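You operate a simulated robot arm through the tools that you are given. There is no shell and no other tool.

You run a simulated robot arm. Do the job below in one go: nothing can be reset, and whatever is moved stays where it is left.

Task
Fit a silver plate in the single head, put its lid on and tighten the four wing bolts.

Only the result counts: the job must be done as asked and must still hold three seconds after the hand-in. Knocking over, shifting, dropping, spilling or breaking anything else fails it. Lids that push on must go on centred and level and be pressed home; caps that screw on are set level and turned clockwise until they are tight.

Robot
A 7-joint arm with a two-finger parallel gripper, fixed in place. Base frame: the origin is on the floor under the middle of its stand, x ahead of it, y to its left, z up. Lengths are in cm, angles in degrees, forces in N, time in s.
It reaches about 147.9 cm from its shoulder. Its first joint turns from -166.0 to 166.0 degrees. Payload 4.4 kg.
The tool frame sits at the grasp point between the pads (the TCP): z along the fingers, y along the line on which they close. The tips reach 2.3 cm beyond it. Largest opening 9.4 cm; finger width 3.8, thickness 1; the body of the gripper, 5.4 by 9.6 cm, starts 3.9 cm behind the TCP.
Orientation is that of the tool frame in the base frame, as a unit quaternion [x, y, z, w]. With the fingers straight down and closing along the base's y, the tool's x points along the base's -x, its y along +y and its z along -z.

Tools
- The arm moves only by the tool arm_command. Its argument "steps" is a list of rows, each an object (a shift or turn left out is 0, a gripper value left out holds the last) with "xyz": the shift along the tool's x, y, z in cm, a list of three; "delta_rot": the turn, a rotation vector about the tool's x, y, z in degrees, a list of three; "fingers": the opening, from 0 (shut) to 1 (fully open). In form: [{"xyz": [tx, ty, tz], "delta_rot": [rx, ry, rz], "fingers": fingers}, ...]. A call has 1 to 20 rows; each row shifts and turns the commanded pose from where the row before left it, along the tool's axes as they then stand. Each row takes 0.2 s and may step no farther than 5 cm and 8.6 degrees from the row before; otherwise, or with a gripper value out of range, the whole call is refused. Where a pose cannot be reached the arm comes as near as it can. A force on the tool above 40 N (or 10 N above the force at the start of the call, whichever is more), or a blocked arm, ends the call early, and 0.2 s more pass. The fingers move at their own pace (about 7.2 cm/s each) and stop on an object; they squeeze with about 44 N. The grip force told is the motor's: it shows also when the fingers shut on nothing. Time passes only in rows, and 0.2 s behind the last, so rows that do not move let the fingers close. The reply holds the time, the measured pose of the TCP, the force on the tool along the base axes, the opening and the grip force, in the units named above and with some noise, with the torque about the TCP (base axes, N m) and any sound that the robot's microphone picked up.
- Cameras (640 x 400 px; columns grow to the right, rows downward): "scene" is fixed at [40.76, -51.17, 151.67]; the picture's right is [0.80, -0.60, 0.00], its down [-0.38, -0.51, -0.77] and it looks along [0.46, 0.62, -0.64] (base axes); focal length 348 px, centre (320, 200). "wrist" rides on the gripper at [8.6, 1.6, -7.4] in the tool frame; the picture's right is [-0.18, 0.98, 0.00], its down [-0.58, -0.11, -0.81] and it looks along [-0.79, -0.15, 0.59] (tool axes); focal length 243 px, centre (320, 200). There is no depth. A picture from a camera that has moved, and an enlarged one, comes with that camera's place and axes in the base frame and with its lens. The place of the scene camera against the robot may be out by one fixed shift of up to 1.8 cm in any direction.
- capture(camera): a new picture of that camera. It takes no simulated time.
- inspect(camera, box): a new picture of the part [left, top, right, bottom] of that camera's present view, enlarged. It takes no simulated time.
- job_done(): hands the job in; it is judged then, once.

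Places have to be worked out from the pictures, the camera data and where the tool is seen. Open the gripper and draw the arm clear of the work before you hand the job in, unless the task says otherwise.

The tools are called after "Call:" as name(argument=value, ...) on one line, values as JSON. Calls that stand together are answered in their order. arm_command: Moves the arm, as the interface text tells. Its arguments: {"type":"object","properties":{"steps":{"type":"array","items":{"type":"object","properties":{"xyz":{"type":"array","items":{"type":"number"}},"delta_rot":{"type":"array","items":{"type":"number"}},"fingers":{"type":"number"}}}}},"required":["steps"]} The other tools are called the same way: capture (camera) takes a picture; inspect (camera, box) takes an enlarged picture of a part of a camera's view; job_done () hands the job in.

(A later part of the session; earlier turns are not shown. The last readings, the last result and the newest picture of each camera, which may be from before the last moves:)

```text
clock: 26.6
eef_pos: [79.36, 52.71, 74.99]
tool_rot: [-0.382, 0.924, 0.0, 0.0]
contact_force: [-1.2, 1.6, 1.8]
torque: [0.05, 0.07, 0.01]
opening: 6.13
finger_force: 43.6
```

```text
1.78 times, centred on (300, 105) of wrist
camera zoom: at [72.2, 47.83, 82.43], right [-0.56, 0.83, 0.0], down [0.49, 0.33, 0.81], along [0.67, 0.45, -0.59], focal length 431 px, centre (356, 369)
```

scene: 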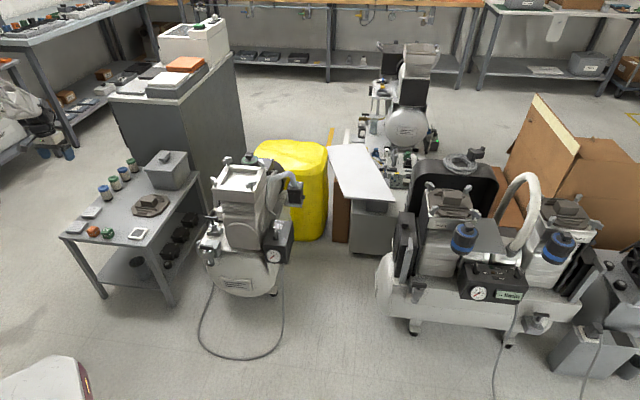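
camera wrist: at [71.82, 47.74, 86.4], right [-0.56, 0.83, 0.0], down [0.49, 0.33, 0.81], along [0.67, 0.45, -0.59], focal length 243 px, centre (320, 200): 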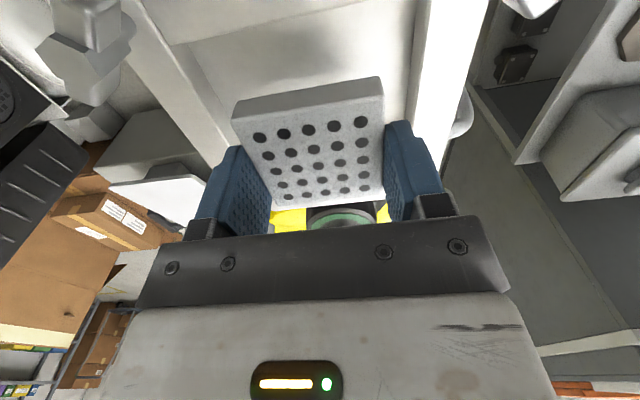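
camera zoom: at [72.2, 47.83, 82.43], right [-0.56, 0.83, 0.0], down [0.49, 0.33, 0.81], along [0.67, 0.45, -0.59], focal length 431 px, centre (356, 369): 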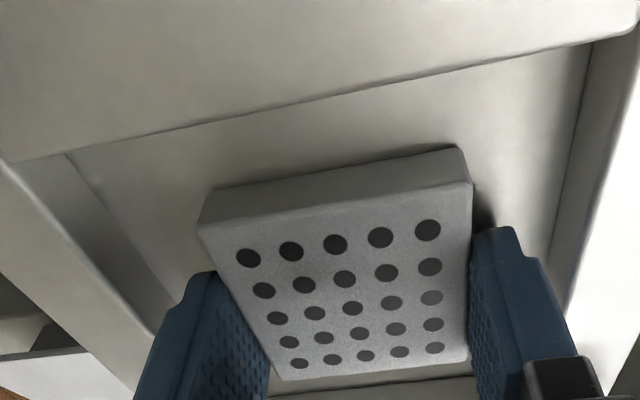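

Contact is felt (force rose by ~4 N) and the shadow gap has closed: the plate rests on the pocket floor. I open partly (to stay clear of the walls) and lift out.

Call:
arm_command(steps=[{"fingers": 0.72}, {"fingers": 0.78}, {}, {"xyz": [0, 0, -0.5]}, {"xyz": [0, 0, -1.5]}, {"xyz": [0, 0, -3]}, {"xyz": [0, 0, -4]}, {"xyz": [0, 0, -4]}, {}])

Call:
capture(camera="wrist")

Call:
inspect(camera="scene", box=[205, 140, 285, 200])

```text
clock: 28.6
eef_pos: [79.08, 52.69, 88.11]
tool_rot: [-0.38, 0.925, 0.0, 0.001]
contact_force: [1.0, -0.5, 0.5]
torque: [0.0, -0.02, 0.02]
opening: 7.32
finger_force: 0.1
```

```text
taken
camera wrist: at [71.96, 47.7, 95.52], right [-0.56, 0.83, 0.0], down [0.49, 0.33, 0.81], along [0.67, 0.45, -0.59], focal length 243 px, centre (320, 200)
```

wrist: 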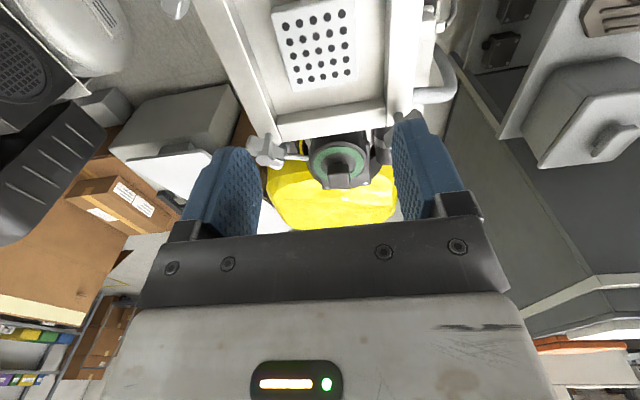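

```text
6.67 times, centred on (245, 170) of scene
camera zoom: at [40.76, -51.17, 151.67], right [0.8, -0.6, 0.0], down [-0.38, -0.51, -0.77], along [0.46, 0.62, -0.64], focal length 2318 px, centre (820, 400)
```

zoom: 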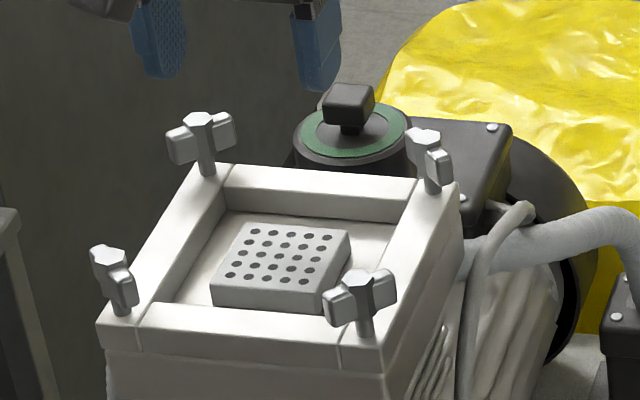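

The plate sits flat in the pocket. I zoom in to check how well it is centred.

Call:
inspect(camera="wrist", box=[210, 0, 420, 150])

```text
2.67 times, centred on (315, 75) of wrist
camera zoom: at [71.96, 47.7, 95.52], right [-0.56, 0.83, 0.0], down [0.49, 0.33, 0.81], along [0.67, 0.45, -0.59], focal length 647 px, centre (333, 533)
```

zoom: 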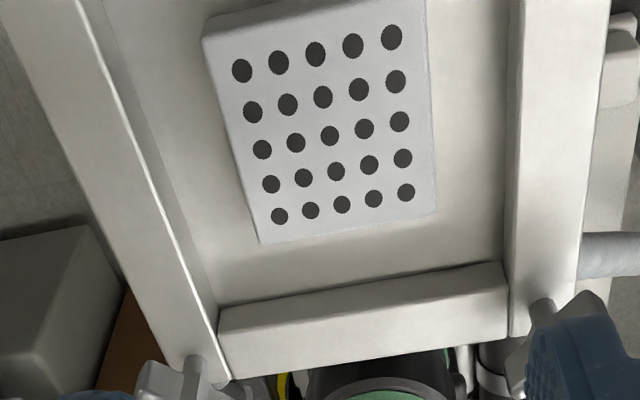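

Plate is centred to about 0.15 cm. Next the lid: I move above it on the table with fingers open.

Call:
arm_command(steps=[{"xyz": [-0.94, 4.65, 0], "fingers": 1.0}, {"xyz": [-0.94, 4.65, 0]}, {"xyz": [-0.94, 4.65, 0]}, {"xyz": [-0.94, 4.65, 0]}, {"xyz": [-0.94, 4.65, 0]}, {"xyz": [-0.94, 4.65, 0]}, {"xyz": [-0.94, 4.65, 0]}, {"xyz": [-0.94, 4.65, 0]}, {"xyz": [-0.94, 4.65, 0]}, {"xyz": [-0.94, 4.65, 0]}, {"xyz": [-0.94, 4.65, 0]}, {"xyz": [0, 0, 4.8]}, {"xyz": [0, 0, 4.8]}, {"xyz": [0, 0, 4.8]}, {"xyz": [0, 0, 4.8]}, {"xyz": [0, 0, 4.0]}, {}, {}])

Call:
capture(camera="wrist")

Call:
inspect(camera="wrist", box=[220, 0, 440, 140])

```text
clock: 32.4
eef_pos: [50.6, 96.57, 65.01]
tool_rot: [-0.381, 0.925, 0.0, 0.0]
contact_force: [0.0, -0.2, 0.5]
torque: [0.03, -0.01, -0.04]
opening: 9.39
finger_force: 0.0
```

```text
taken
camera wrist: at [43.32, 91.56, 72.39], right [-0.56, 0.83, 0.0], down [0.49, 0.33, 0.81], along [0.67, 0.45, -0.59], focal length 243 px, centre (320, 200)
```

wrist: 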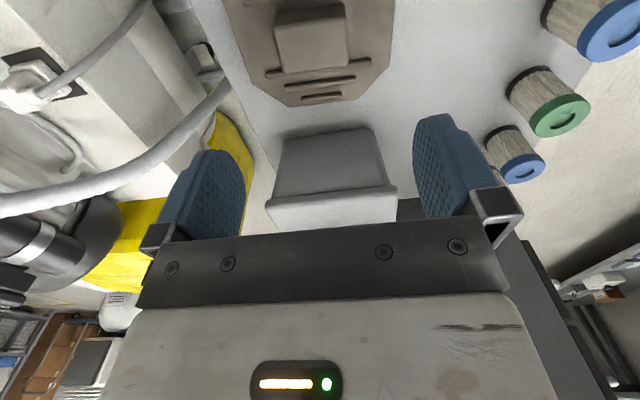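

```text
2.86 times, centred on (330, 70) of wrist
camera zoom: at [43.32, 91.56, 72.39], right [-0.56, 0.83, 0.0], down [0.49, 0.33, 0.81], along [0.67, 0.45, -0.59], focal length 693 px, centre (291, 571)
```

zoom: 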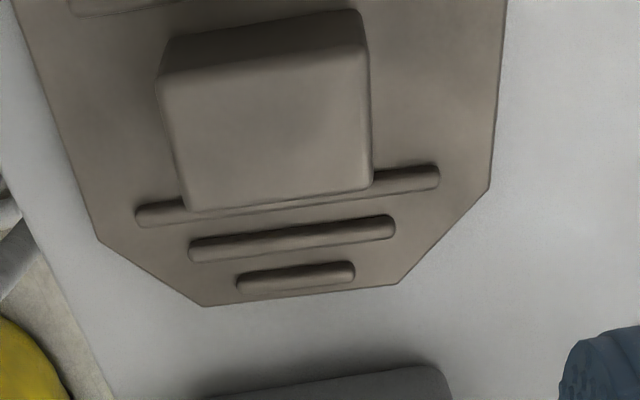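

The handle block is ~6.1×4 cm, offset about (−0.55,−0.75) in tool x,y and turned ~+3.4°. I correct and descend 10 cm.

Call:
arm_command(steps=[{"xyz": [-0.3, -0.4, 3.4], "delta_rot": [0, 0, 1.7]}, {"xyz": [-0.25, -0.35, 3.3], "delta_rot": [0, 0, 1.7]}, {"xyz": [0, 0, 3.3]}, {}, {}])

Call:
capture(camera="wrist")

Call:
inspect(camera="wrist", box=[200, 30, 440, 190])

```text
clock: 33.6
eef_pos: [51.62, 96.58, 54.71]
tool_rot: [-0.354, 0.935, -0.001, 0.0]
contact_force: [1.0, -0.6, 1.1]
torque: [-0.01, 0.01, 0.0]
opening: 9.39
finger_force: 0.0
```

```text
taken
camera wrist: at [44.12, 92.01, 62.13], right [-0.51, 0.86, 0.0], down [0.51, 0.3, 0.81], along [0.69, 0.41, -0.59], focal length 243 px, centre (320, 200)
```

wrist: 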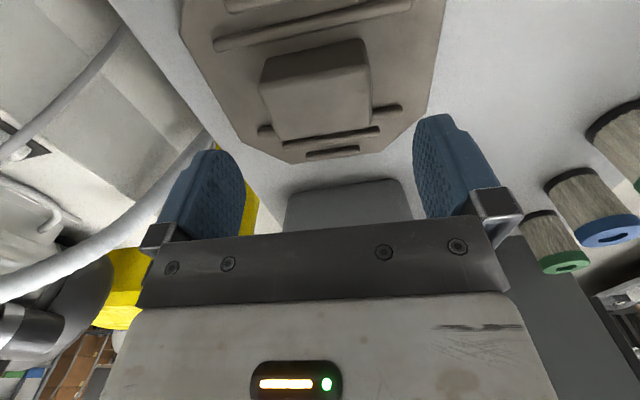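

```text
2.50 times, centred on (320, 110) of wrist
camera zoom: at [44.12, 92.01, 62.13], right [-0.51, 0.86, 0.0], down [0.51, 0.3, 0.81], along [0.69, 0.41, -0.59], focal length 606 px, centre (320, 425)
```

zoom: 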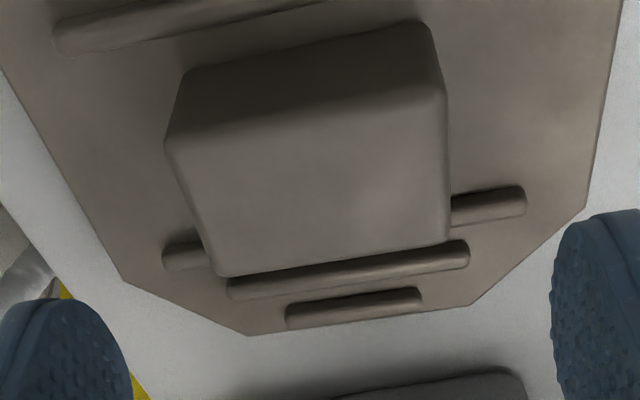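

Block top is at z≈48.7 and centred to 0.1 cm; ridges lie outside the finger width. I descend 5.9 cm so the pads straddle the block, then close.

Call:
arm_command(steps=[{"xyz": [0.1, -0.07, 2.5], "delta_rot": [0, 0, 0.6]}, {"xyz": [0, 0, 2.0]}, {"xyz": [0, 0, 1.4]}, {}])

Call:
capture(camera="wrist")

Call:
inspect(camera="scene", box=[110, 160, 200, 220])

```text
clock: 34.6
eef_pos: [51.71, 96.39, 49.17]
tool_rot: [-0.349, 0.937, 0.0, 0.0]
contact_force: [0.5, 0.1, 0.1]
torque: [0.01, 0.0, -0.01]
opening: 9.4
finger_force: 0.0
```

```text
taken
camera wrist: at [44.04, 91.89, 56.56], right [-0.5, 0.86, 0.0], down [0.51, 0.3, 0.81], along [0.7, 0.41, -0.59], focal length 243 px, centre (320, 200)
```

wrist: 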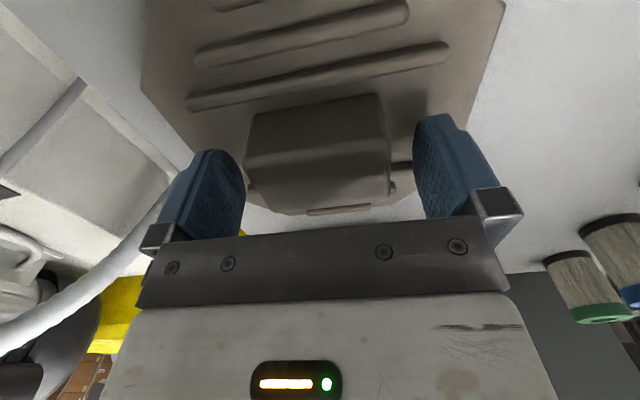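

```text
6.67 times, centred on (155, 190) of scene
camera zoom: at [40.76, -51.17, 151.67], right [0.8, -0.6, 0.0], down [-0.38, -0.51, -0.77], along [0.46, 0.62, -0.64], focal length 2318 px, centre (1420, 267)
```

zoom: 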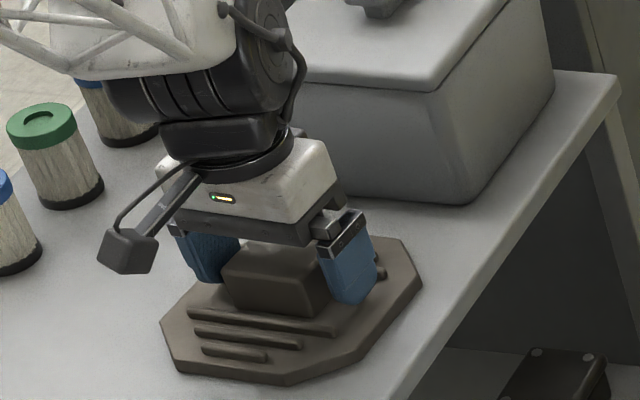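

Pads straddle the block; lower 0.4 cm and close on it.

Call:
arm_command(steps=[{"xyz": [0, 0, 0.4]}, {"fingers": 0.6}, {"fingers": 0.3}, {"fingers": 0.0}, {}, {}])

Call:
inspect(camera="wrist", box=[140, 0, 500, 240])

```text
clock: 36.0
eef_pos: [51.45, 96.15, 48.74]
tool_rot: [-0.348, 0.937, 0.0, 0.0]
contact_force: [-0.7, 0.7, -0.3]
torque: [-0.07, 0.02, 0.13]
opening: 6.18
finger_force: 43.7
```

```text
1.67 times, centred on (320, 120) of wrist
camera zoom: at [43.99, 91.78, 56.15], right [-0.5, 0.86, 0.0], down [0.51, 0.3, 0.81], along [0.7, 0.41, -0.59], focal length 404 px, centre (320, 333)
```

zoom: 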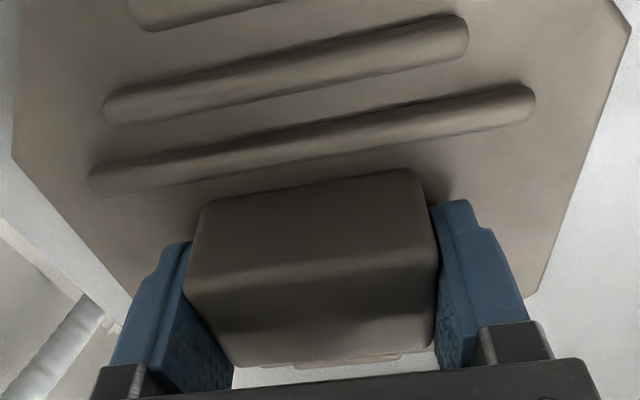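

The block is gripped (6.18 cm). I lift the lid straight up, slowly at first.

Call:
arm_command(steps=[{"xyz": [0, 0, -0.4], "fingers": 0.0}, {"xyz": [0, 0, -1]}, {"xyz": [0, 0, -2]}, {"xyz": [0, 0, -3]}, {"xyz": [0, 0, -4]}, {"xyz": [0, 0, -4]}, {"xyz": [0, 0, -4]}, {"xyz": [0, 0, -4]}, {"xyz": [0, 0, -4]}, {"xyz": [0, 0, -4]}, {"xyz": [0, 0, -4]}, {"xyz": [0, 0, -4]}, {"xyz": [0, 0, -4]}, {"xyz": [0, 0, -2]}, {}])

Call:
capture(camera="wrist")

Call:
capture(camera="scene")

```text
clock: 39.2
eef_pos: [51.39, 96.05, 92.91]
tool_rot: [-0.349, 0.937, 0.0, 0.0]
contact_force: [0.4, -0.3, -5.7]
torque: [0.0, -0.07, 0.04]
opening: 6.18
finger_force: 44.3
```

```text
taken
camera wrist: at [43.93, 91.75, 100.32], right [-0.5, 0.86, 0.0], down [0.51, 0.3, 0.81], along [0.7, 0.41, -0.59], focal length 243 px, centre (320, 200)
```

wrist: 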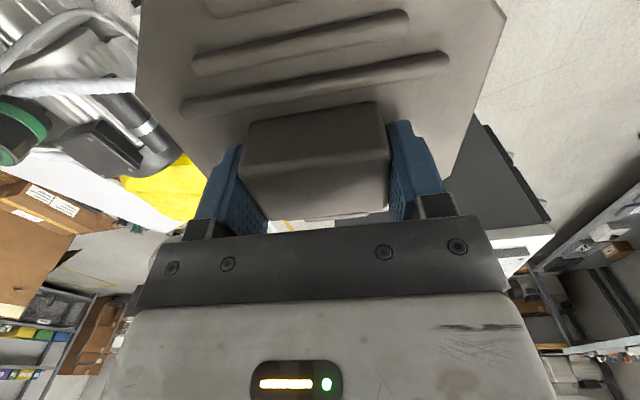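

```text
taken
```

scene: 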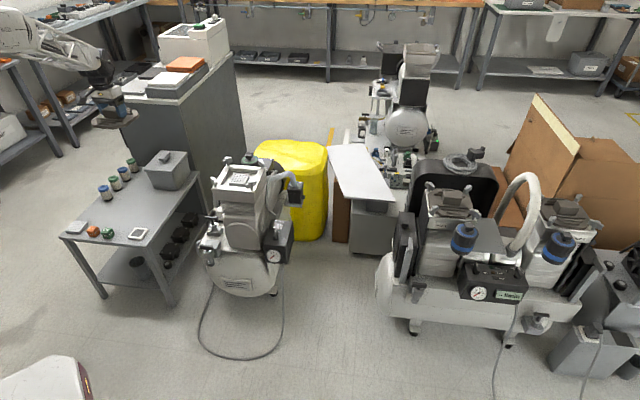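

Lid is held (≈6 N weight). I compare the lid's pose in the gripper with the picture before the lift.

Call:
inspect(camera="wrist", box=[140, 0, 500, 240])

Call:
inspect(camera="scene", box=[60, 50, 160, 140])

```text
1.67 times, centred on (320, 120) of wrist
camera zoom: at [43.93, 91.75, 100.32], right [-0.5, 0.86, 0.0], down [0.51, 0.3, 0.81], along [0.7, 0.41, -0.59], focal length 404 px, centre (320, 333)
```

zoom: 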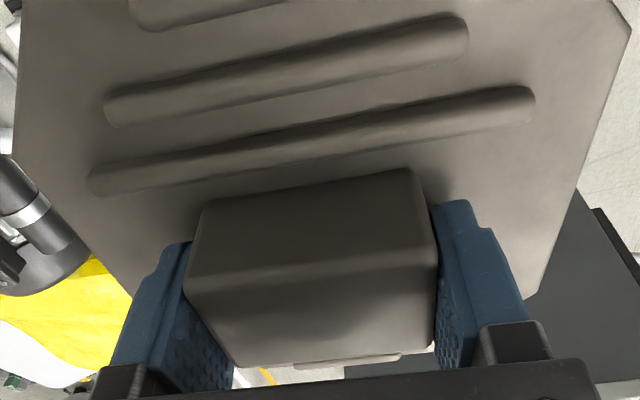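

```text
4.44 times, centred on (110, 95) of scene
camera zoom: at [40.76, -51.17, 151.67], right [0.8, -0.6, 0.0], down [-0.38, -0.51, -0.77], along [0.46, 0.62, -0.64], focal length 1546 px, centre (1253, 667)
```

zoom: 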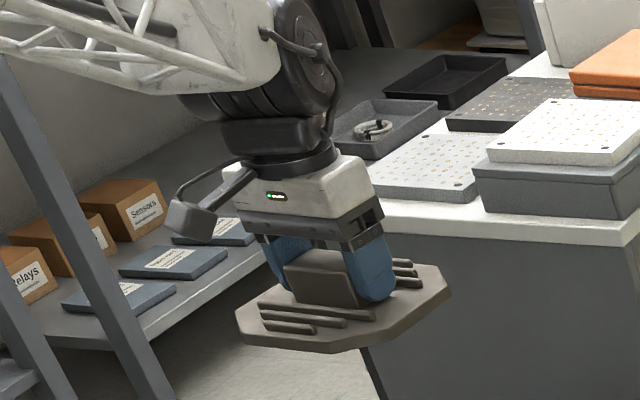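

No slip. I turn −4° to the head's yaw and carry the lid to above the head.

Call:
arm_command(steps=[{"delta_rot": [0, 0, -2]}, {"delta_rot": [0, 0, -1.95]}, {"xyz": [1.0, -4.577, 0]}, {"xyz": [1.0, -4.577, 0]}, {"xyz": [1.0, -4.577, 0]}, {"xyz": [1.0, -4.577, 0]}, {"xyz": [1.0, -4.577, 0]}, {"xyz": [1.0, -4.577, 0]}, {"xyz": [1.0, -4.577, 0]}, {"xyz": [1.0, -4.577, 0]}, {"xyz": [1.0, -4.577, 0]}, {"xyz": [1.0, -4.577, 0]}, {"xyz": [1.0, -4.577, 0]}, {}, {}, {}])

Call:
capture(camera="wrist")

Call:
inspect(camera="scene", box=[180, 90, 310, 190])

```text
clock: 42.6
eef_pos: [78.9, 52.75, 92.98]
tool_rot: [-0.381, 0.924, 0.0, 0.001]
contact_force: [0.1, 0.6, -7.3]
torque: [0.01, 0.0, 0.0]
opening: 6.17
finger_force: 43.3
```

```text
taken
camera wrist: at [71.72, 47.77, 100.34], right [-0.56, 0.83, 0.0], down [0.49, 0.33, 0.81], along [0.67, 0.45, -0.59], focal length 243 px, centre (320, 200)
```

wrist: 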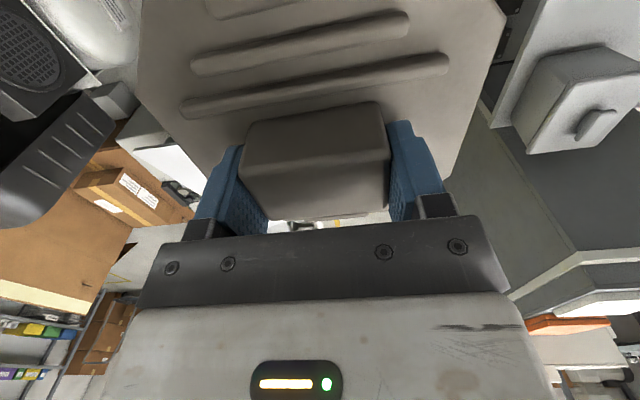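

```text
4.00 times, centred on (245, 140) of scene
camera zoom: at [40.76, -51.17, 151.67], right [0.8, -0.6, 0.0], down [-0.38, -0.51, -0.77], along [0.46, 0.62, -0.64], focal length 1391 px, centre (620, 440)
```

zoom: 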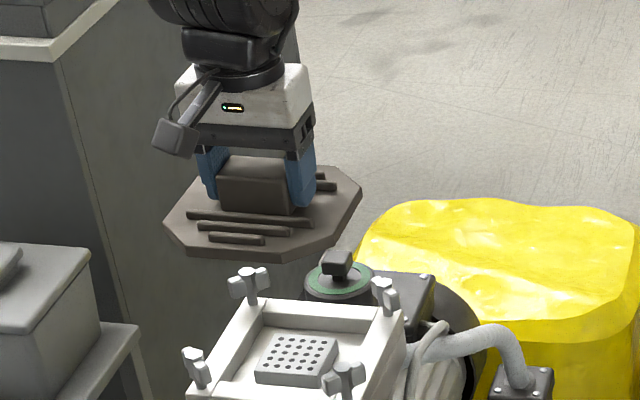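

The lid is over the head within about 0.15 cm by my pose book-keeping. I shift −0.14 in tool x and lower until the lid is just above the bolts, then check with the scene camera.

Call:
arm_command(steps=[{"xyz": [-0.14, 0, 3]}, {"xyz": [0, 0, 3]}, {"xyz": [0, 0, 2.5]}, {}, {}])

Call:
inspect(camera="scene", box=[200, 125, 290, 195])

Call:
capture(camera="wrist")

```text
clock: 43.8
eef_pos: [79.4, 52.83, 84.45]
tool_rot: [-0.381, 0.925, 0.0, -0.001]
contact_force: [0.1, 0.3, -5.8]
torque: [0.07, -0.01, -0.01]
opening: 6.17
finger_force: 43.8
```

```text
5.71 times, centred on (245, 160) of scene
camera zoom: at [40.76, -51.17, 151.67], right [0.8, -0.6, 0.0], down [-0.38, -0.51, -0.77], along [0.46, 0.62, -0.64], focal length 1987 px, centre (749, 429)
```

zoom: 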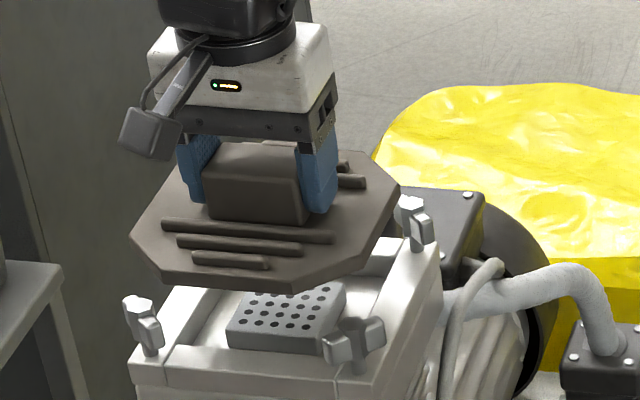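

```text
taken
camera wrist: at [72.09, 47.9, 91.79], right [-0.56, 0.83, 0.0], down [0.49, 0.33, 0.81], along [0.67, 0.45, -0.59], focal length 243 px, centre (320, 200)
```

wrist: 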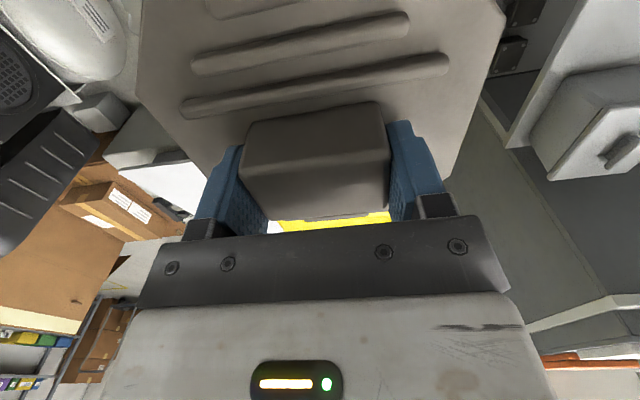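

I zoom in more on the lid's outline and the bolts to verify the centring.

Call:
inspect(camera="scene", box=[215, 140, 275, 190])

```text
8.00 times, centred on (245, 165) of scene
camera zoom: at [40.76, -51.17, 151.67], right [0.8, -0.6, 0.0], down [-0.38, -0.51, -0.77], along [0.46, 0.62, -0.64], focal length 2782 px, centre (920, 480)
```

zoom: 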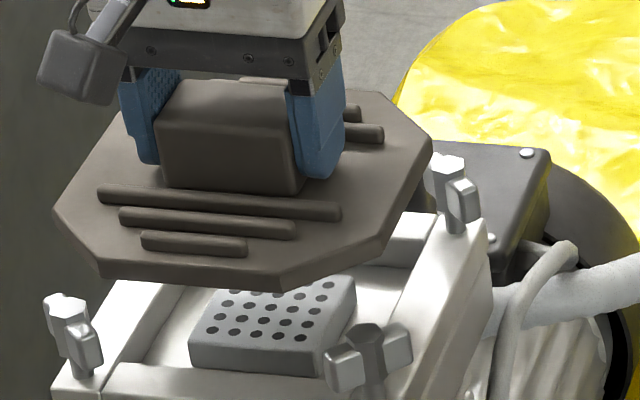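

Lid centre appears within ~0.3 cm of the head centre (slightly toward −x). I nudge it and lower 3.6 cm between the bolts, then check the gaps.

Call:
arm_command(steps=[{"xyz": [-0.13, -0.09, 1.2]}, {"xyz": [0, 0, 1.2]}, {"xyz": [0, 0, 1.2]}, {}, {}])

Call:
inspect(camera="scene", box=[215, 145, 275, 195])

Call:
inspect(camera="wrist", box=[100, 0, 540, 240])

```text
clock: 45.0
eef_pos: [79.57, 52.78, 80.81]
tool_rot: [-0.381, 0.924, 0.0, 0.0]
contact_force: [0.0, -0.6, -6.8]
torque: [0.01, 0.01, 0.0]
opening: 6.2
finger_force: 43.6
```

```text
8.00 times, centred on (245, 170) of scene
camera zoom: at [40.76, -51.17, 151.67], right [0.8, -0.6, 0.0], down [-0.38, -0.51, -0.77], along [0.46, 0.62, -0.64], focal length 2782 px, centre (920, 440)
```

zoom: 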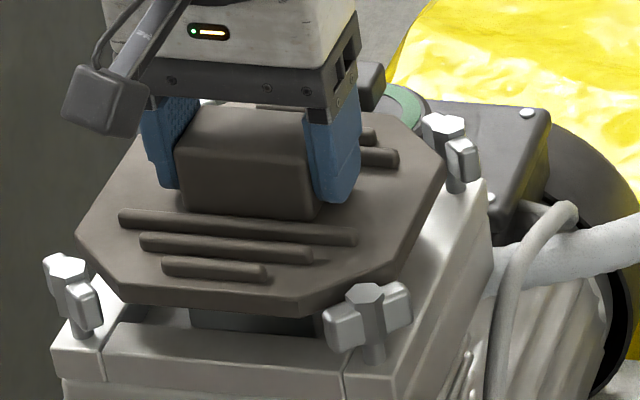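

```text
1.45 times, centred on (320, 120) of wrist
camera zoom: at [72.36, 47.85, 88.22], right [-0.56, 0.83, 0.0], down [0.49, 0.33, 0.81], along [0.67, 0.45, -0.59], focal length 353 px, centre (320, 316)
```

zoom: 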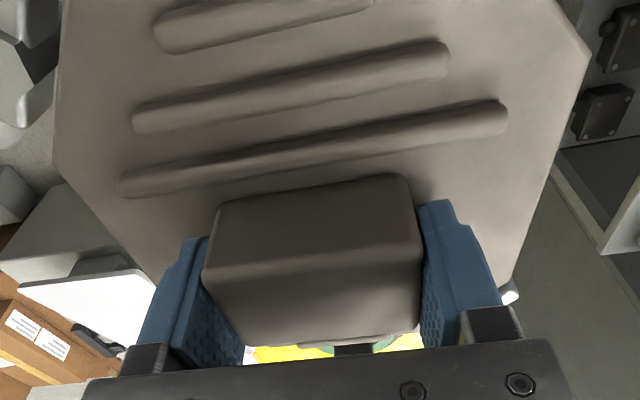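

The lid outline is now centred on the head to within ~0.1 cm and clear of the wings. I lower it further, slow near contact.

Call:
arm_command(steps=[{"xyz": [0, 0, 0.6]}, {"xyz": [0, 0, 0.5]}, {"xyz": [0, 0, 0.2]}, {}])

Call:
inspect(camera="scene", box=[215, 145, 275, 195])

```text
clock: 46.0
eef_pos: [79.44, 52.71, 79.57]
tool_rot: [-0.381, 0.925, 0.0, -0.001]
contact_force: [-0.8, -0.5, -5.4]
torque: [0.05, 0.02, -0.01]
opening: 6.16
finger_force: 43.8
```

```text
8.00 times, centred on (245, 170) of scene
camera zoom: at [40.76, -51.17, 151.67], right [0.8, -0.6, 0.0], down [-0.38, -0.51, -0.77], along [0.46, 0.62, -0.64], focal length 2782 px, centre (920, 440)
```

zoom: 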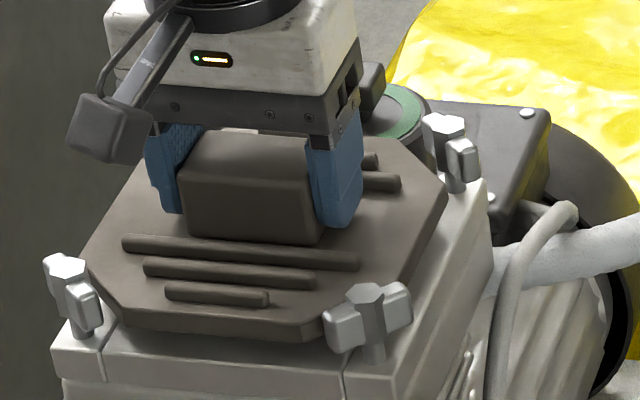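

Nearly seated with no contact yet; I continue in 0.2 cm steps until contact is felt.

Call:
arm_command(steps=[{"xyz": [0, 0, 0.2]}, {"xyz": [0, 0, 0.2]}, {}])

Call:
inspect(camera="scene", box=[215, 145, 275, 195])

```text
clock: 46.8
eef_pos: [79.44, 52.73, 79.14]
tool_rot: [-0.381, 0.925, 0.0, -0.001]
contact_force: [-0.2, -0.7, -6.2]
torque: [0.03, -0.01, 0.02]
opening: 6.19
finger_force: 44.2
```

```text
8.00 times, centred on (245, 170) of scene
camera zoom: at [40.76, -51.17, 151.67], right [0.8, -0.6, 0.0], down [-0.38, -0.51, -0.77], along [0.46, 0.62, -0.64], focal length 2782 px, centre (920, 440)
```

zoom: 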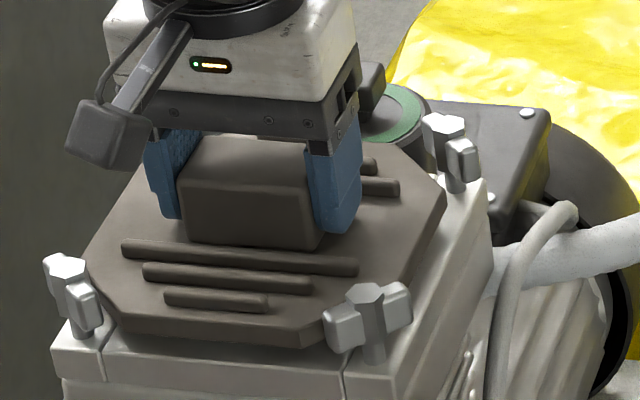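

Call:
arm_command(steps=[{"xyz": [0, 0, 0.2]}, {"xyz": [0, 0, 0.15]}, {}])

Call:
inspect(camera="scene", box=[215, 145, 275, 195])

```text
clock: 47.6
eef_pos: [79.49, 52.82, 78.82]
tool_rot: [-0.381, 0.925, 0.0, 0.0]
contact_force: [-0.2, 0.1, -6.1]
torque: [-0.04, 0.0, 0.01]
opening: 6.17
finger_force: 43.7
```

```text
8.00 times, centred on (245, 170) of scene
camera zoom: at [40.76, -51.17, 151.67], right [0.8, -0.6, 0.0], down [-0.38, -0.51, -0.77], along [0.46, 0.62, -0.64], focal length 2782 px, centre (920, 440)
```

zoom: 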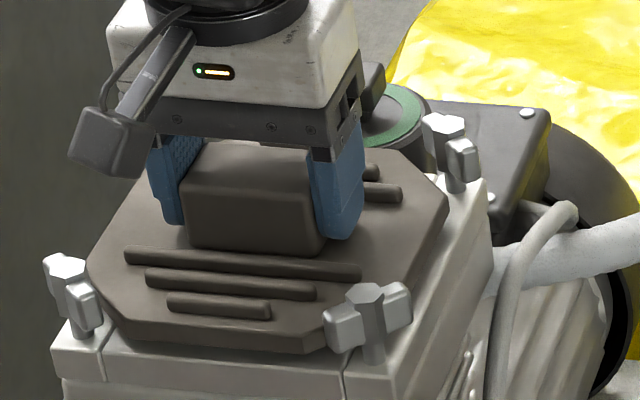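

Still no contact (force unchanged at the lid's weight); I keep lowering.

Call:
arm_command(steps=[{"xyz": [0, 0, 0.15]}, {"xyz": [0, 0, 0.15]}, {}])

Call:
inspect(camera="scene", box=[215, 145, 275, 195])

```text
clock: 48.4
eef_pos: [79.46, 52.84, 78.62]
tool_rot: [-0.381, 0.924, 0.0, 0.001]
contact_force: [-0.5, 0.1, -5.4]
torque: [0.0, 0.0, -0.01]
opening: 6.17
finger_force: 43.8
```

```text
8.00 times, centred on (245, 170) of scene
camera zoom: at [40.76, -51.17, 151.67], right [0.8, -0.6, 0.0], down [-0.38, -0.51, -0.77], along [0.46, 0.62, -0.64], focal length 2782 px, centre (920, 440)
```

zoom: 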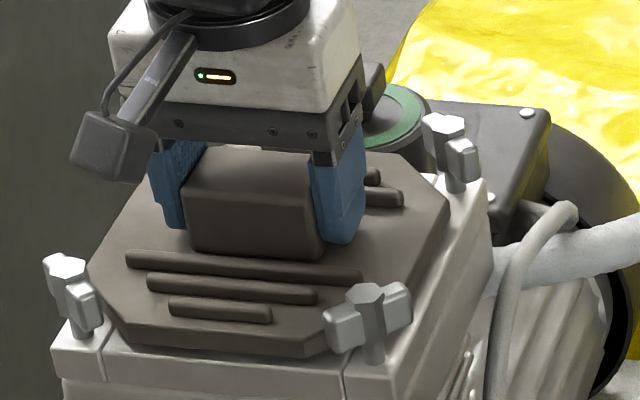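

Call:
arm_command(steps=[{"xyz": [0, 0, 0.15]}, {"xyz": [0, 0, 0.15]}, {}])

Call:
inspect(camera="scene", box=[215, 145, 275, 195])

```text
clock: 49.2
eef_pos: [79.55, 52.73, 78.21]
tool_rot: [-0.381, 0.925, 0.0, 0.0]
contact_force: [-0.3, 0.4, -1.6]
torque: [-0.13, 0.32, 0.05]
opening: 6.17
finger_force: 44.1
```

```text
8.00 times, centred on (245, 170) of scene
camera zoom: at [40.76, -51.17, 151.67], right [0.8, -0.6, 0.0], down [-0.38, -0.51, -0.77], along [0.46, 0.62, -0.64], focal length 2782 px, centre (920, 440)
```

zoom: 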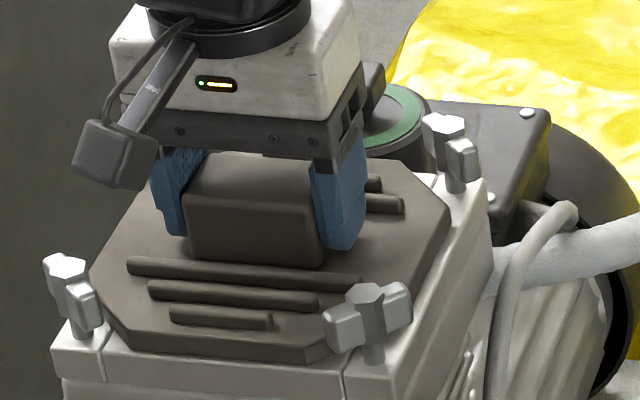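

Contact has begun (force rose ~4 N, with a torque pointing at the front side touching first). I press a little further to level it.

Call:
arm_command(steps=[{"xyz": [0, 0, 0.1]}, {}])

Call:
inspect(camera="scene", box=[215, 150, 275, 200])

Call:
inspect(camera="wrist", box=[40, 0, 580, 240])

```text
clock: 49.8
eef_pos: [79.54, 52.78, 78.19]
tool_rot: [-0.381, 0.924, 0.001, 0.001]
contact_force: [-6.2, 1.5, 13.2]
torque: [-0.74, 1.11, -0.32]
opening: 6.21
finger_force: 43.9
```

```text
8.00 times, centred on (245, 175) of scene
camera zoom: at [40.76, -51.17, 151.67], right [0.8, -0.6, 0.0], down [-0.38, -0.51, -0.77], along [0.46, 0.62, -0.64], focal length 2782 px, centre (920, 400)
```

zoom: 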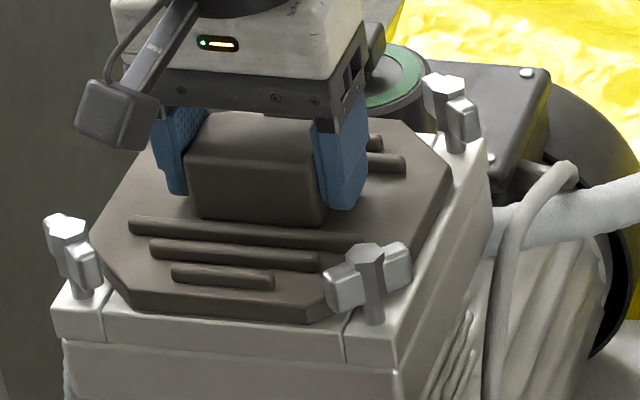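

```text
1.19 times, centred on (310, 120) of wrist
camera zoom: at [72.33, 47.82, 85.64], right [-0.56, 0.83, 0.0], down [0.49, 0.33, 0.81], along [0.67, 0.45, -0.59], focal length 288 px, centre (332, 295)
```

zoom: 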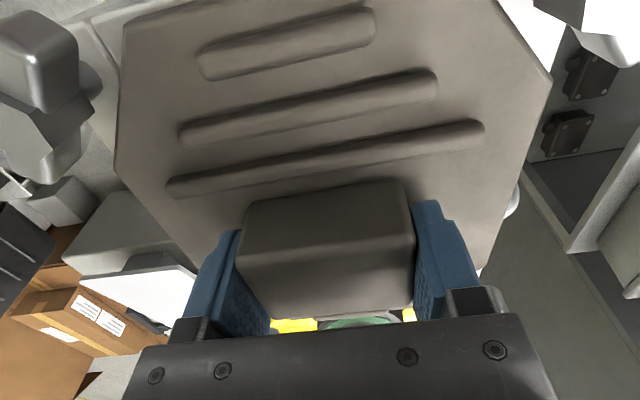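

There is now ~19 N of contact, off-centre toward the front-left, so I look closely at the lid/frame interface before doing more.

Call:
inspect(camera="scene", box=[218, 175, 258, 200])

Call:
inspect(camera="scene", box=[250, 160, 280, 195])

Call:
inspect(camera="wrist", box=[60, 0, 260, 160])

Call:
inspect(camera="wrist", box=[400, 0, 600, 200])

```text
16.00 times, centred on (238, 188) of scene
camera zoom: at [40.76, -51.17, 151.67], right [0.8, -0.6, 0.0], down [-0.38, -0.51, -0.77], along [0.46, 0.62, -0.64], focal length 5564 px, centre (1632, 400)
```

zoom: 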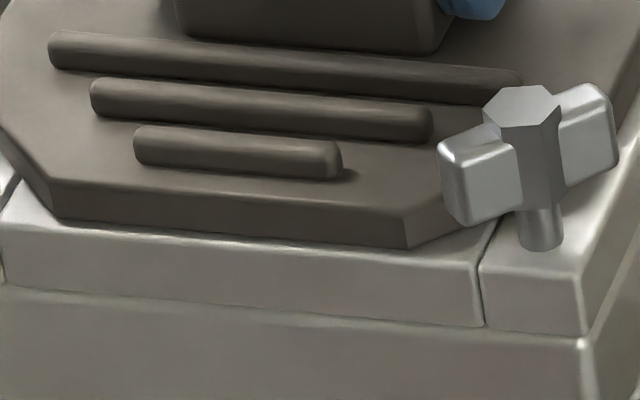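

```text
11.43 times, centred on (265, 178) of scene
camera zoom: at [40.76, -51.17, 151.67], right [0.8, -0.6, 0.0], down [-0.38, -0.51, -0.77], along [0.46, 0.62, -0.64], focal length 3975 px, centre (949, 457)
```

zoom: 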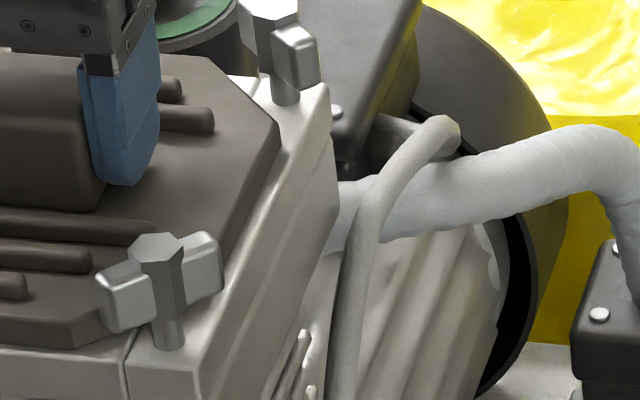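

```text
2.50 times, centred on (160, 80) of wrist
camera zoom: at [72.33, 47.82, 85.64], right [-0.56, 0.83, 0.0], down [0.49, 0.33, 0.81], along [0.67, 0.45, -0.59], focal length 606 px, centre (720, 500)
```

zoom: 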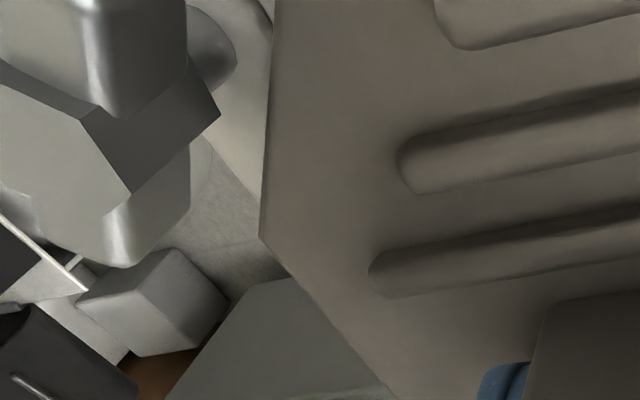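

```text
2.00 times, centred on (500, 100) of wrist
camera zoom: at [72.33, 47.82, 85.64], right [-0.56, 0.83, 0.0], down [0.49, 0.33, 0.81], along [0.67, 0.45, -0.59], focal length 485 px, centre (-40, 400)
```

zoom: 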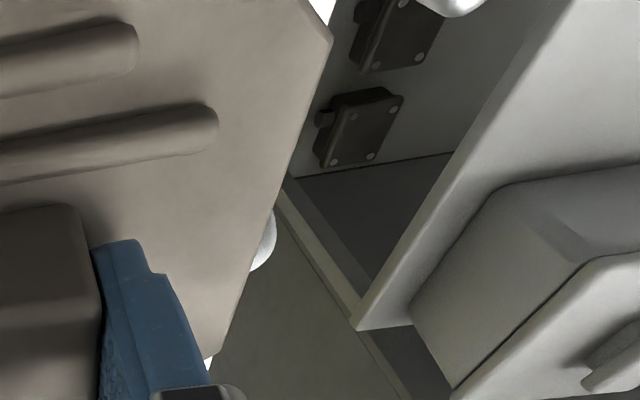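

The lid lies flush on the frame bars and between the bolts. I relieve the pressing force slightly and release the handle, then rise a little.

Call:
arm_command(steps=[{"xyz": [0, 0, -0.1]}, {}, {"fingers": 0.72}, {"fingers": 0.8}, {}])

Call:
inspect(camera="scene", box=[215, 150, 275, 200])

```text
clock: 51.0
eef_pos: [79.49, 52.66, 78.13]
tool_rot: [-0.381, 0.924, 0.0, 0.0]
contact_force: [-0.3, 0.5, -0.4]
torque: [0.0, -0.01, 0.01]
opening: 7.52
finger_force: 0.1
```

```text
8.00 times, centred on (245, 175) of scene
camera zoom: at [40.76, -51.17, 151.67], right [0.8, -0.6, 0.0], down [-0.38, -0.51, -0.77], along [0.46, 0.62, -0.64], focal length 2782 px, centre (920, 400)
```

zoom: 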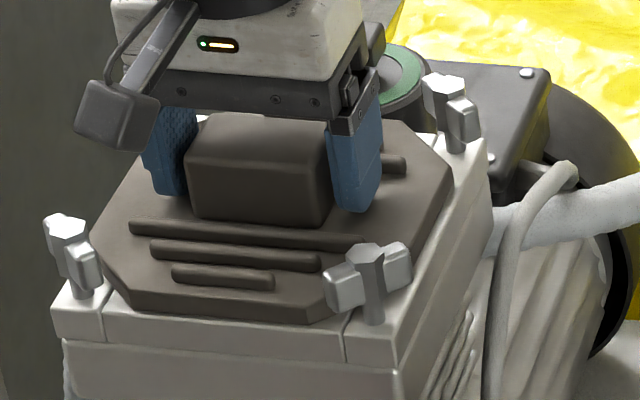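

Lid released. I rise and inspect it from above with the wrist camera to check centring and level.

Call:
arm_command(steps=[{"xyz": [0, 0, -1]}, {"xyz": [0, 0, -2]}, {"xyz": [0, 0, -4]}, {"xyz": [0, 0, -4]}, {"xyz": [2, 0, -4]}, {"xyz": [3, 0, -2]}, {"xyz": [3, 0, 0]}, {}, {}])

Call:
capture(camera="wrist")

Call:
inspect(camera="wrist", box=[220, 20, 420, 180])

Call:
inspect(camera="scene", box=[205, 145, 285, 205])

```text
clock: 53.0
eef_pos: [74.06, 47.09, 95.28]
tool_rot: [-0.381, 0.925, 0.0, 0.0]
contact_force: [-0.2, 0.9, 0.2]
torque: [0.02, -0.02, 0.0]
opening: 7.52
finger_force: 0.1
```

```text
taken
camera wrist: at [66.76, 42.07, 102.74], right [-0.56, 0.83, 0.0], down [0.49, 0.33, 0.81], along [0.67, 0.45, -0.59], focal length 243 px, centre (320, 200)
```

wrist: 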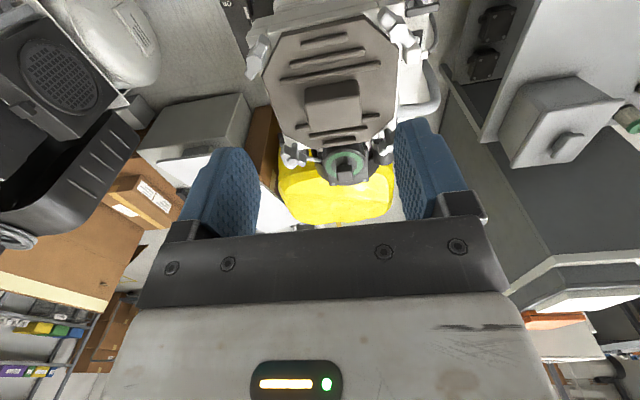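

```text
2.50 times, centred on (320, 100) of wrist
camera zoom: at [66.76, 42.07, 102.74], right [-0.56, 0.83, 0.0], down [0.49, 0.33, 0.81], along [0.67, 0.45, -0.59], focal length 606 px, centre (320, 450)
```

zoom: 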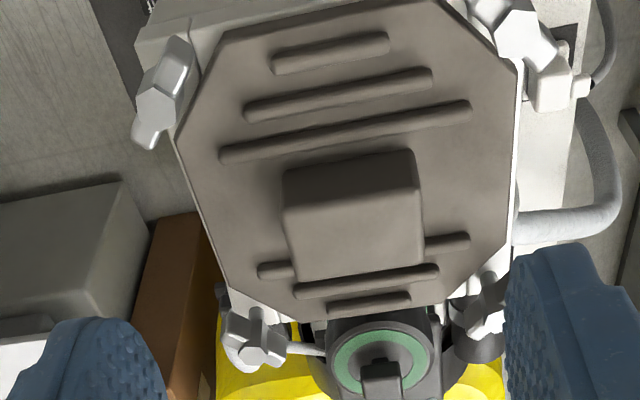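

```text
6.67 times, centred on (245, 175) of scene
camera zoom: at [40.76, -51.17, 151.67], right [0.8, -0.6, 0.0], down [-0.38, -0.51, -0.77], along [0.46, 0.62, -0.64], focal length 2318 px, centre (820, 367)
```

zoom: 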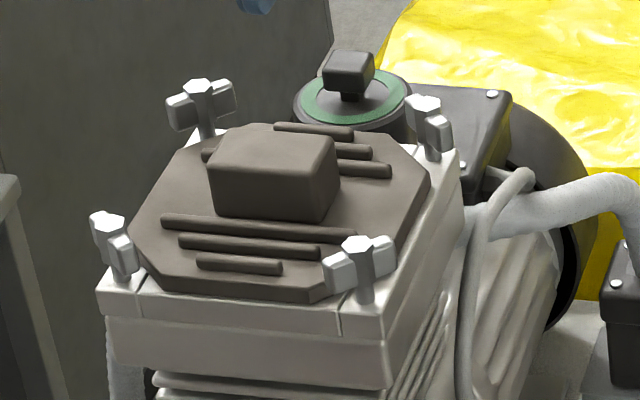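

The lid is centred to ~0.1 cm and flat. Now the bolts: I'll start with A (wings along base y), turning the gripper to yaw −90° so the fingers close across the wings, and hover above it.

Call:
arm_command(steps=[{"delta_rot": [0, 0, -7.54], "fingers": 0.6}, {"delta_rot": [0, 0, -7.54]}, {"delta_rot": [0, 0, -7.54]}, {"delta_rot": [0, 0, -7.54]}, {"delta_rot": [0, 0, -7.54]}, {"delta_rot": [0, 0, -7.54]}, {"xyz": [-2.77, 1.92, 0]}, {"xyz": [-2.76, 1.91, 0]}, {"xyz": [0, 0, 3.6]}, {"xyz": [0, 0, 3.6]}, {}, {}])

Call:
capture(camera="wrist")

Call:
inspect(camera="wrist", box=[240, 40, 400, 160])

```text
clock: 55.6
eef_pos: [69.9, 52.78, 88.09]
tool_rot: [0.707, -0.707, 0.0, 0.0]
contact_force: [0.1, 0.0, 0.0]
torque: [0.0, 0.0, 0.01]
opening: 5.64
finger_force: 0.1
```

```text
taken
camera wrist: at [68.36, 44.12, 95.52], right [-0.98, 0.18, 0.0], down [0.11, 0.58, 0.81], along [0.15, 0.79, -0.59], focal length 243 px, centre (320, 200)
```

wrist: 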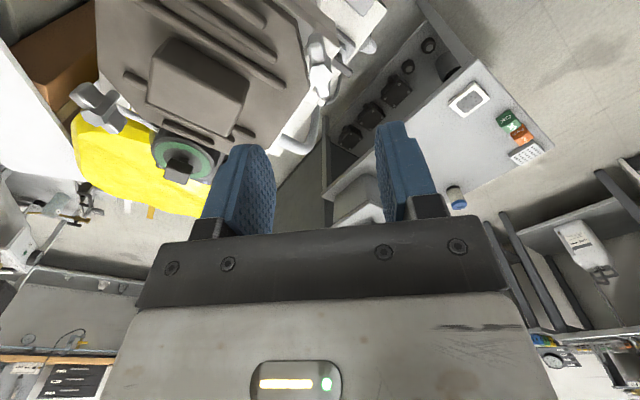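

```text
3.33 times, centred on (320, 100) of wrist
camera zoom: at [68.36, 44.12, 95.52], right [-0.98, 0.18, 0.0], down [0.11, 0.58, 0.81], along [0.15, 0.79, -0.59], focal length 809 px, centre (320, 533)
```

zoom: 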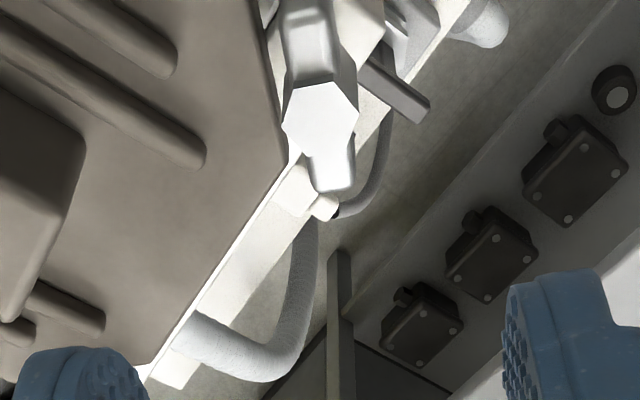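

The tool axis is right over bolt A. I zoom in on its wings to measure their direction.

Call:
inspect(camera="wrist", box=[280, 10, 370, 110])

Call:
inspect(camera="scene", box=[205, 155, 245, 195])

```text
4.00 times, centred on (325, 60) of wrist
camera zoom: at [68.36, 44.12, 95.52], right [-0.98, 0.18, 0.0], down [0.11, 0.58, 0.81], along [0.15, 0.79, -0.59], focal length 970 px, centre (300, 760)
```

zoom: 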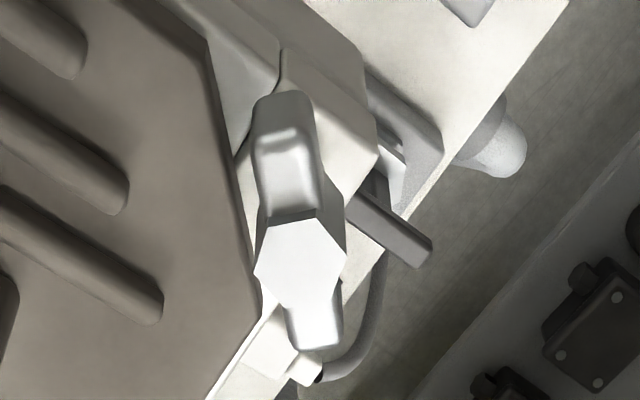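

```text
10.00 times, centred on (225, 175) of scene
camera zoom: at [40.76, -51.17, 151.67], right [0.8, -0.6, 0.0], down [-0.38, -0.51, -0.77], along [0.46, 0.62, -0.64], focal length 3478 px, centre (1270, 450)
```

zoom: 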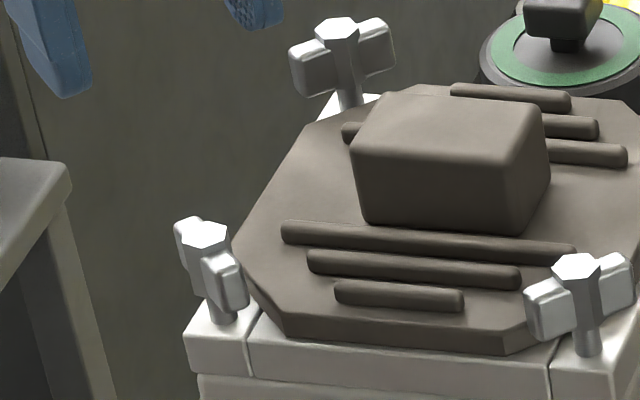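

Wings lie along tool x (±1.7 cm, ~1 cm thick). I narrow the opening to ~3.8 cm and descend so the fingers straddle the wings, first to a check height.

Call:
arm_command(steps=[{"xyz": [0, 0, 2.0], "fingers": 0.4}, {"xyz": [0, 0, 2.0]}, {"xyz": [0, 0, 2.0]}, {"xyz": [0, 0, 1.2]}, {}])

Call:
capture(camera="wrist")

Call:
inspect(camera="scene", box=[205, 145, 255, 195])

```text
clock: 56.8
eef_pos: [70.02, 52.55, 80.94]
tool_rot: [0.707, -0.707, 0.001, 0.0]
contact_force: [-0.2, 0.0, 0.3]
torque: [0.01, -0.01, 0.01]
opening: 3.78
finger_force: 0.1
```

```text
taken
camera wrist: at [68.47, 43.99, 88.37], right [-0.98, 0.18, 0.0], down [0.11, 0.58, 0.81], along [0.15, 0.79, -0.59], focal length 243 px, centre (320, 200)
```

wrist: 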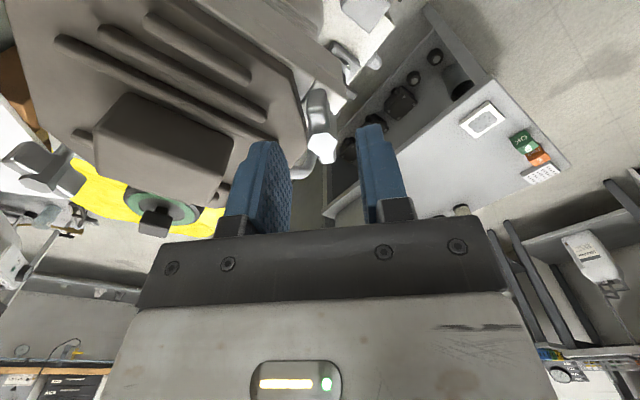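

```text
8.00 times, centred on (230, 170) of scene
camera zoom: at [40.76, -51.17, 151.67], right [0.8, -0.6, 0.0], down [-0.38, -0.51, -0.77], along [0.46, 0.62, -0.64], focal length 2782 px, centre (1040, 440)
```

zoom: 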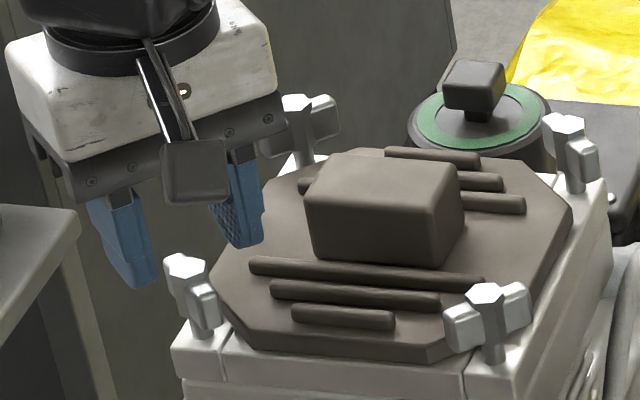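

Bolt A is exactly on the axis with hex top at z≈78.4. I go down 2.7 cm so the pads cover the wings, and look.

Call:
arm_command(steps=[{"xyz": [0, 0, 1.0]}, {"xyz": [0, 0, 1.0]}, {"xyz": [0, 0, 0.7]}, {}])

Call:
inspect(camera="wrist", box=[220, 80, 420, 230])

Call:
inspect(camera="scene", box=[205, 155, 255, 200])

```text
clock: 57.8
eef_pos: [69.92, 52.59, 78.1]
tool_rot: [-0.707, 0.707, 0.0, -0.001]
contact_force: [-0.1, -0.2, 0.3]
torque: [-0.04, 0.0, -0.01]
opening: 3.76
finger_force: 0.0
```

```text
2.67 times, centred on (320, 155) of wrist
camera zoom: at [68.42, 44.02, 85.47], right [-0.98, 0.18, 0.0], down [0.11, 0.58, 0.81], along [0.15, 0.79, -0.59], focal length 647 px, centre (320, 320)
```

zoom: 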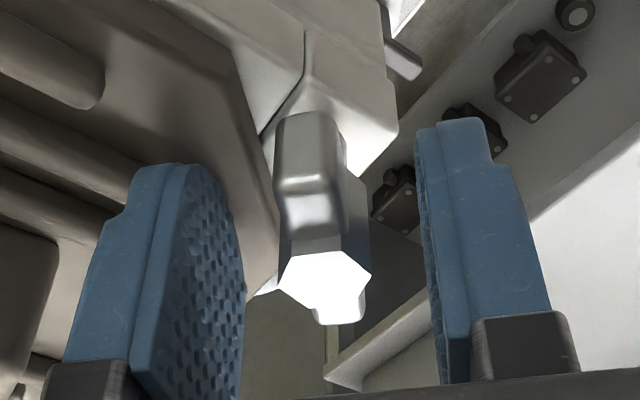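

```text
8.89 times, centred on (230, 178) of scene
camera zoom: at [40.76, -51.17, 151.67], right [0.8, -0.6, 0.0], down [-0.38, -0.51, -0.77], along [0.46, 0.62, -0.64], focal length 3091 px, centre (1120, 400)
```

zoom: 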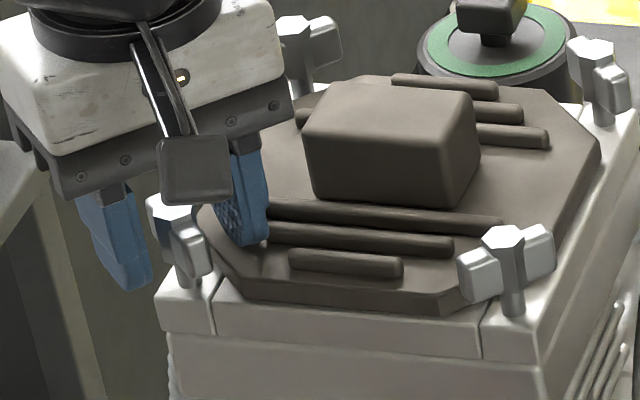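

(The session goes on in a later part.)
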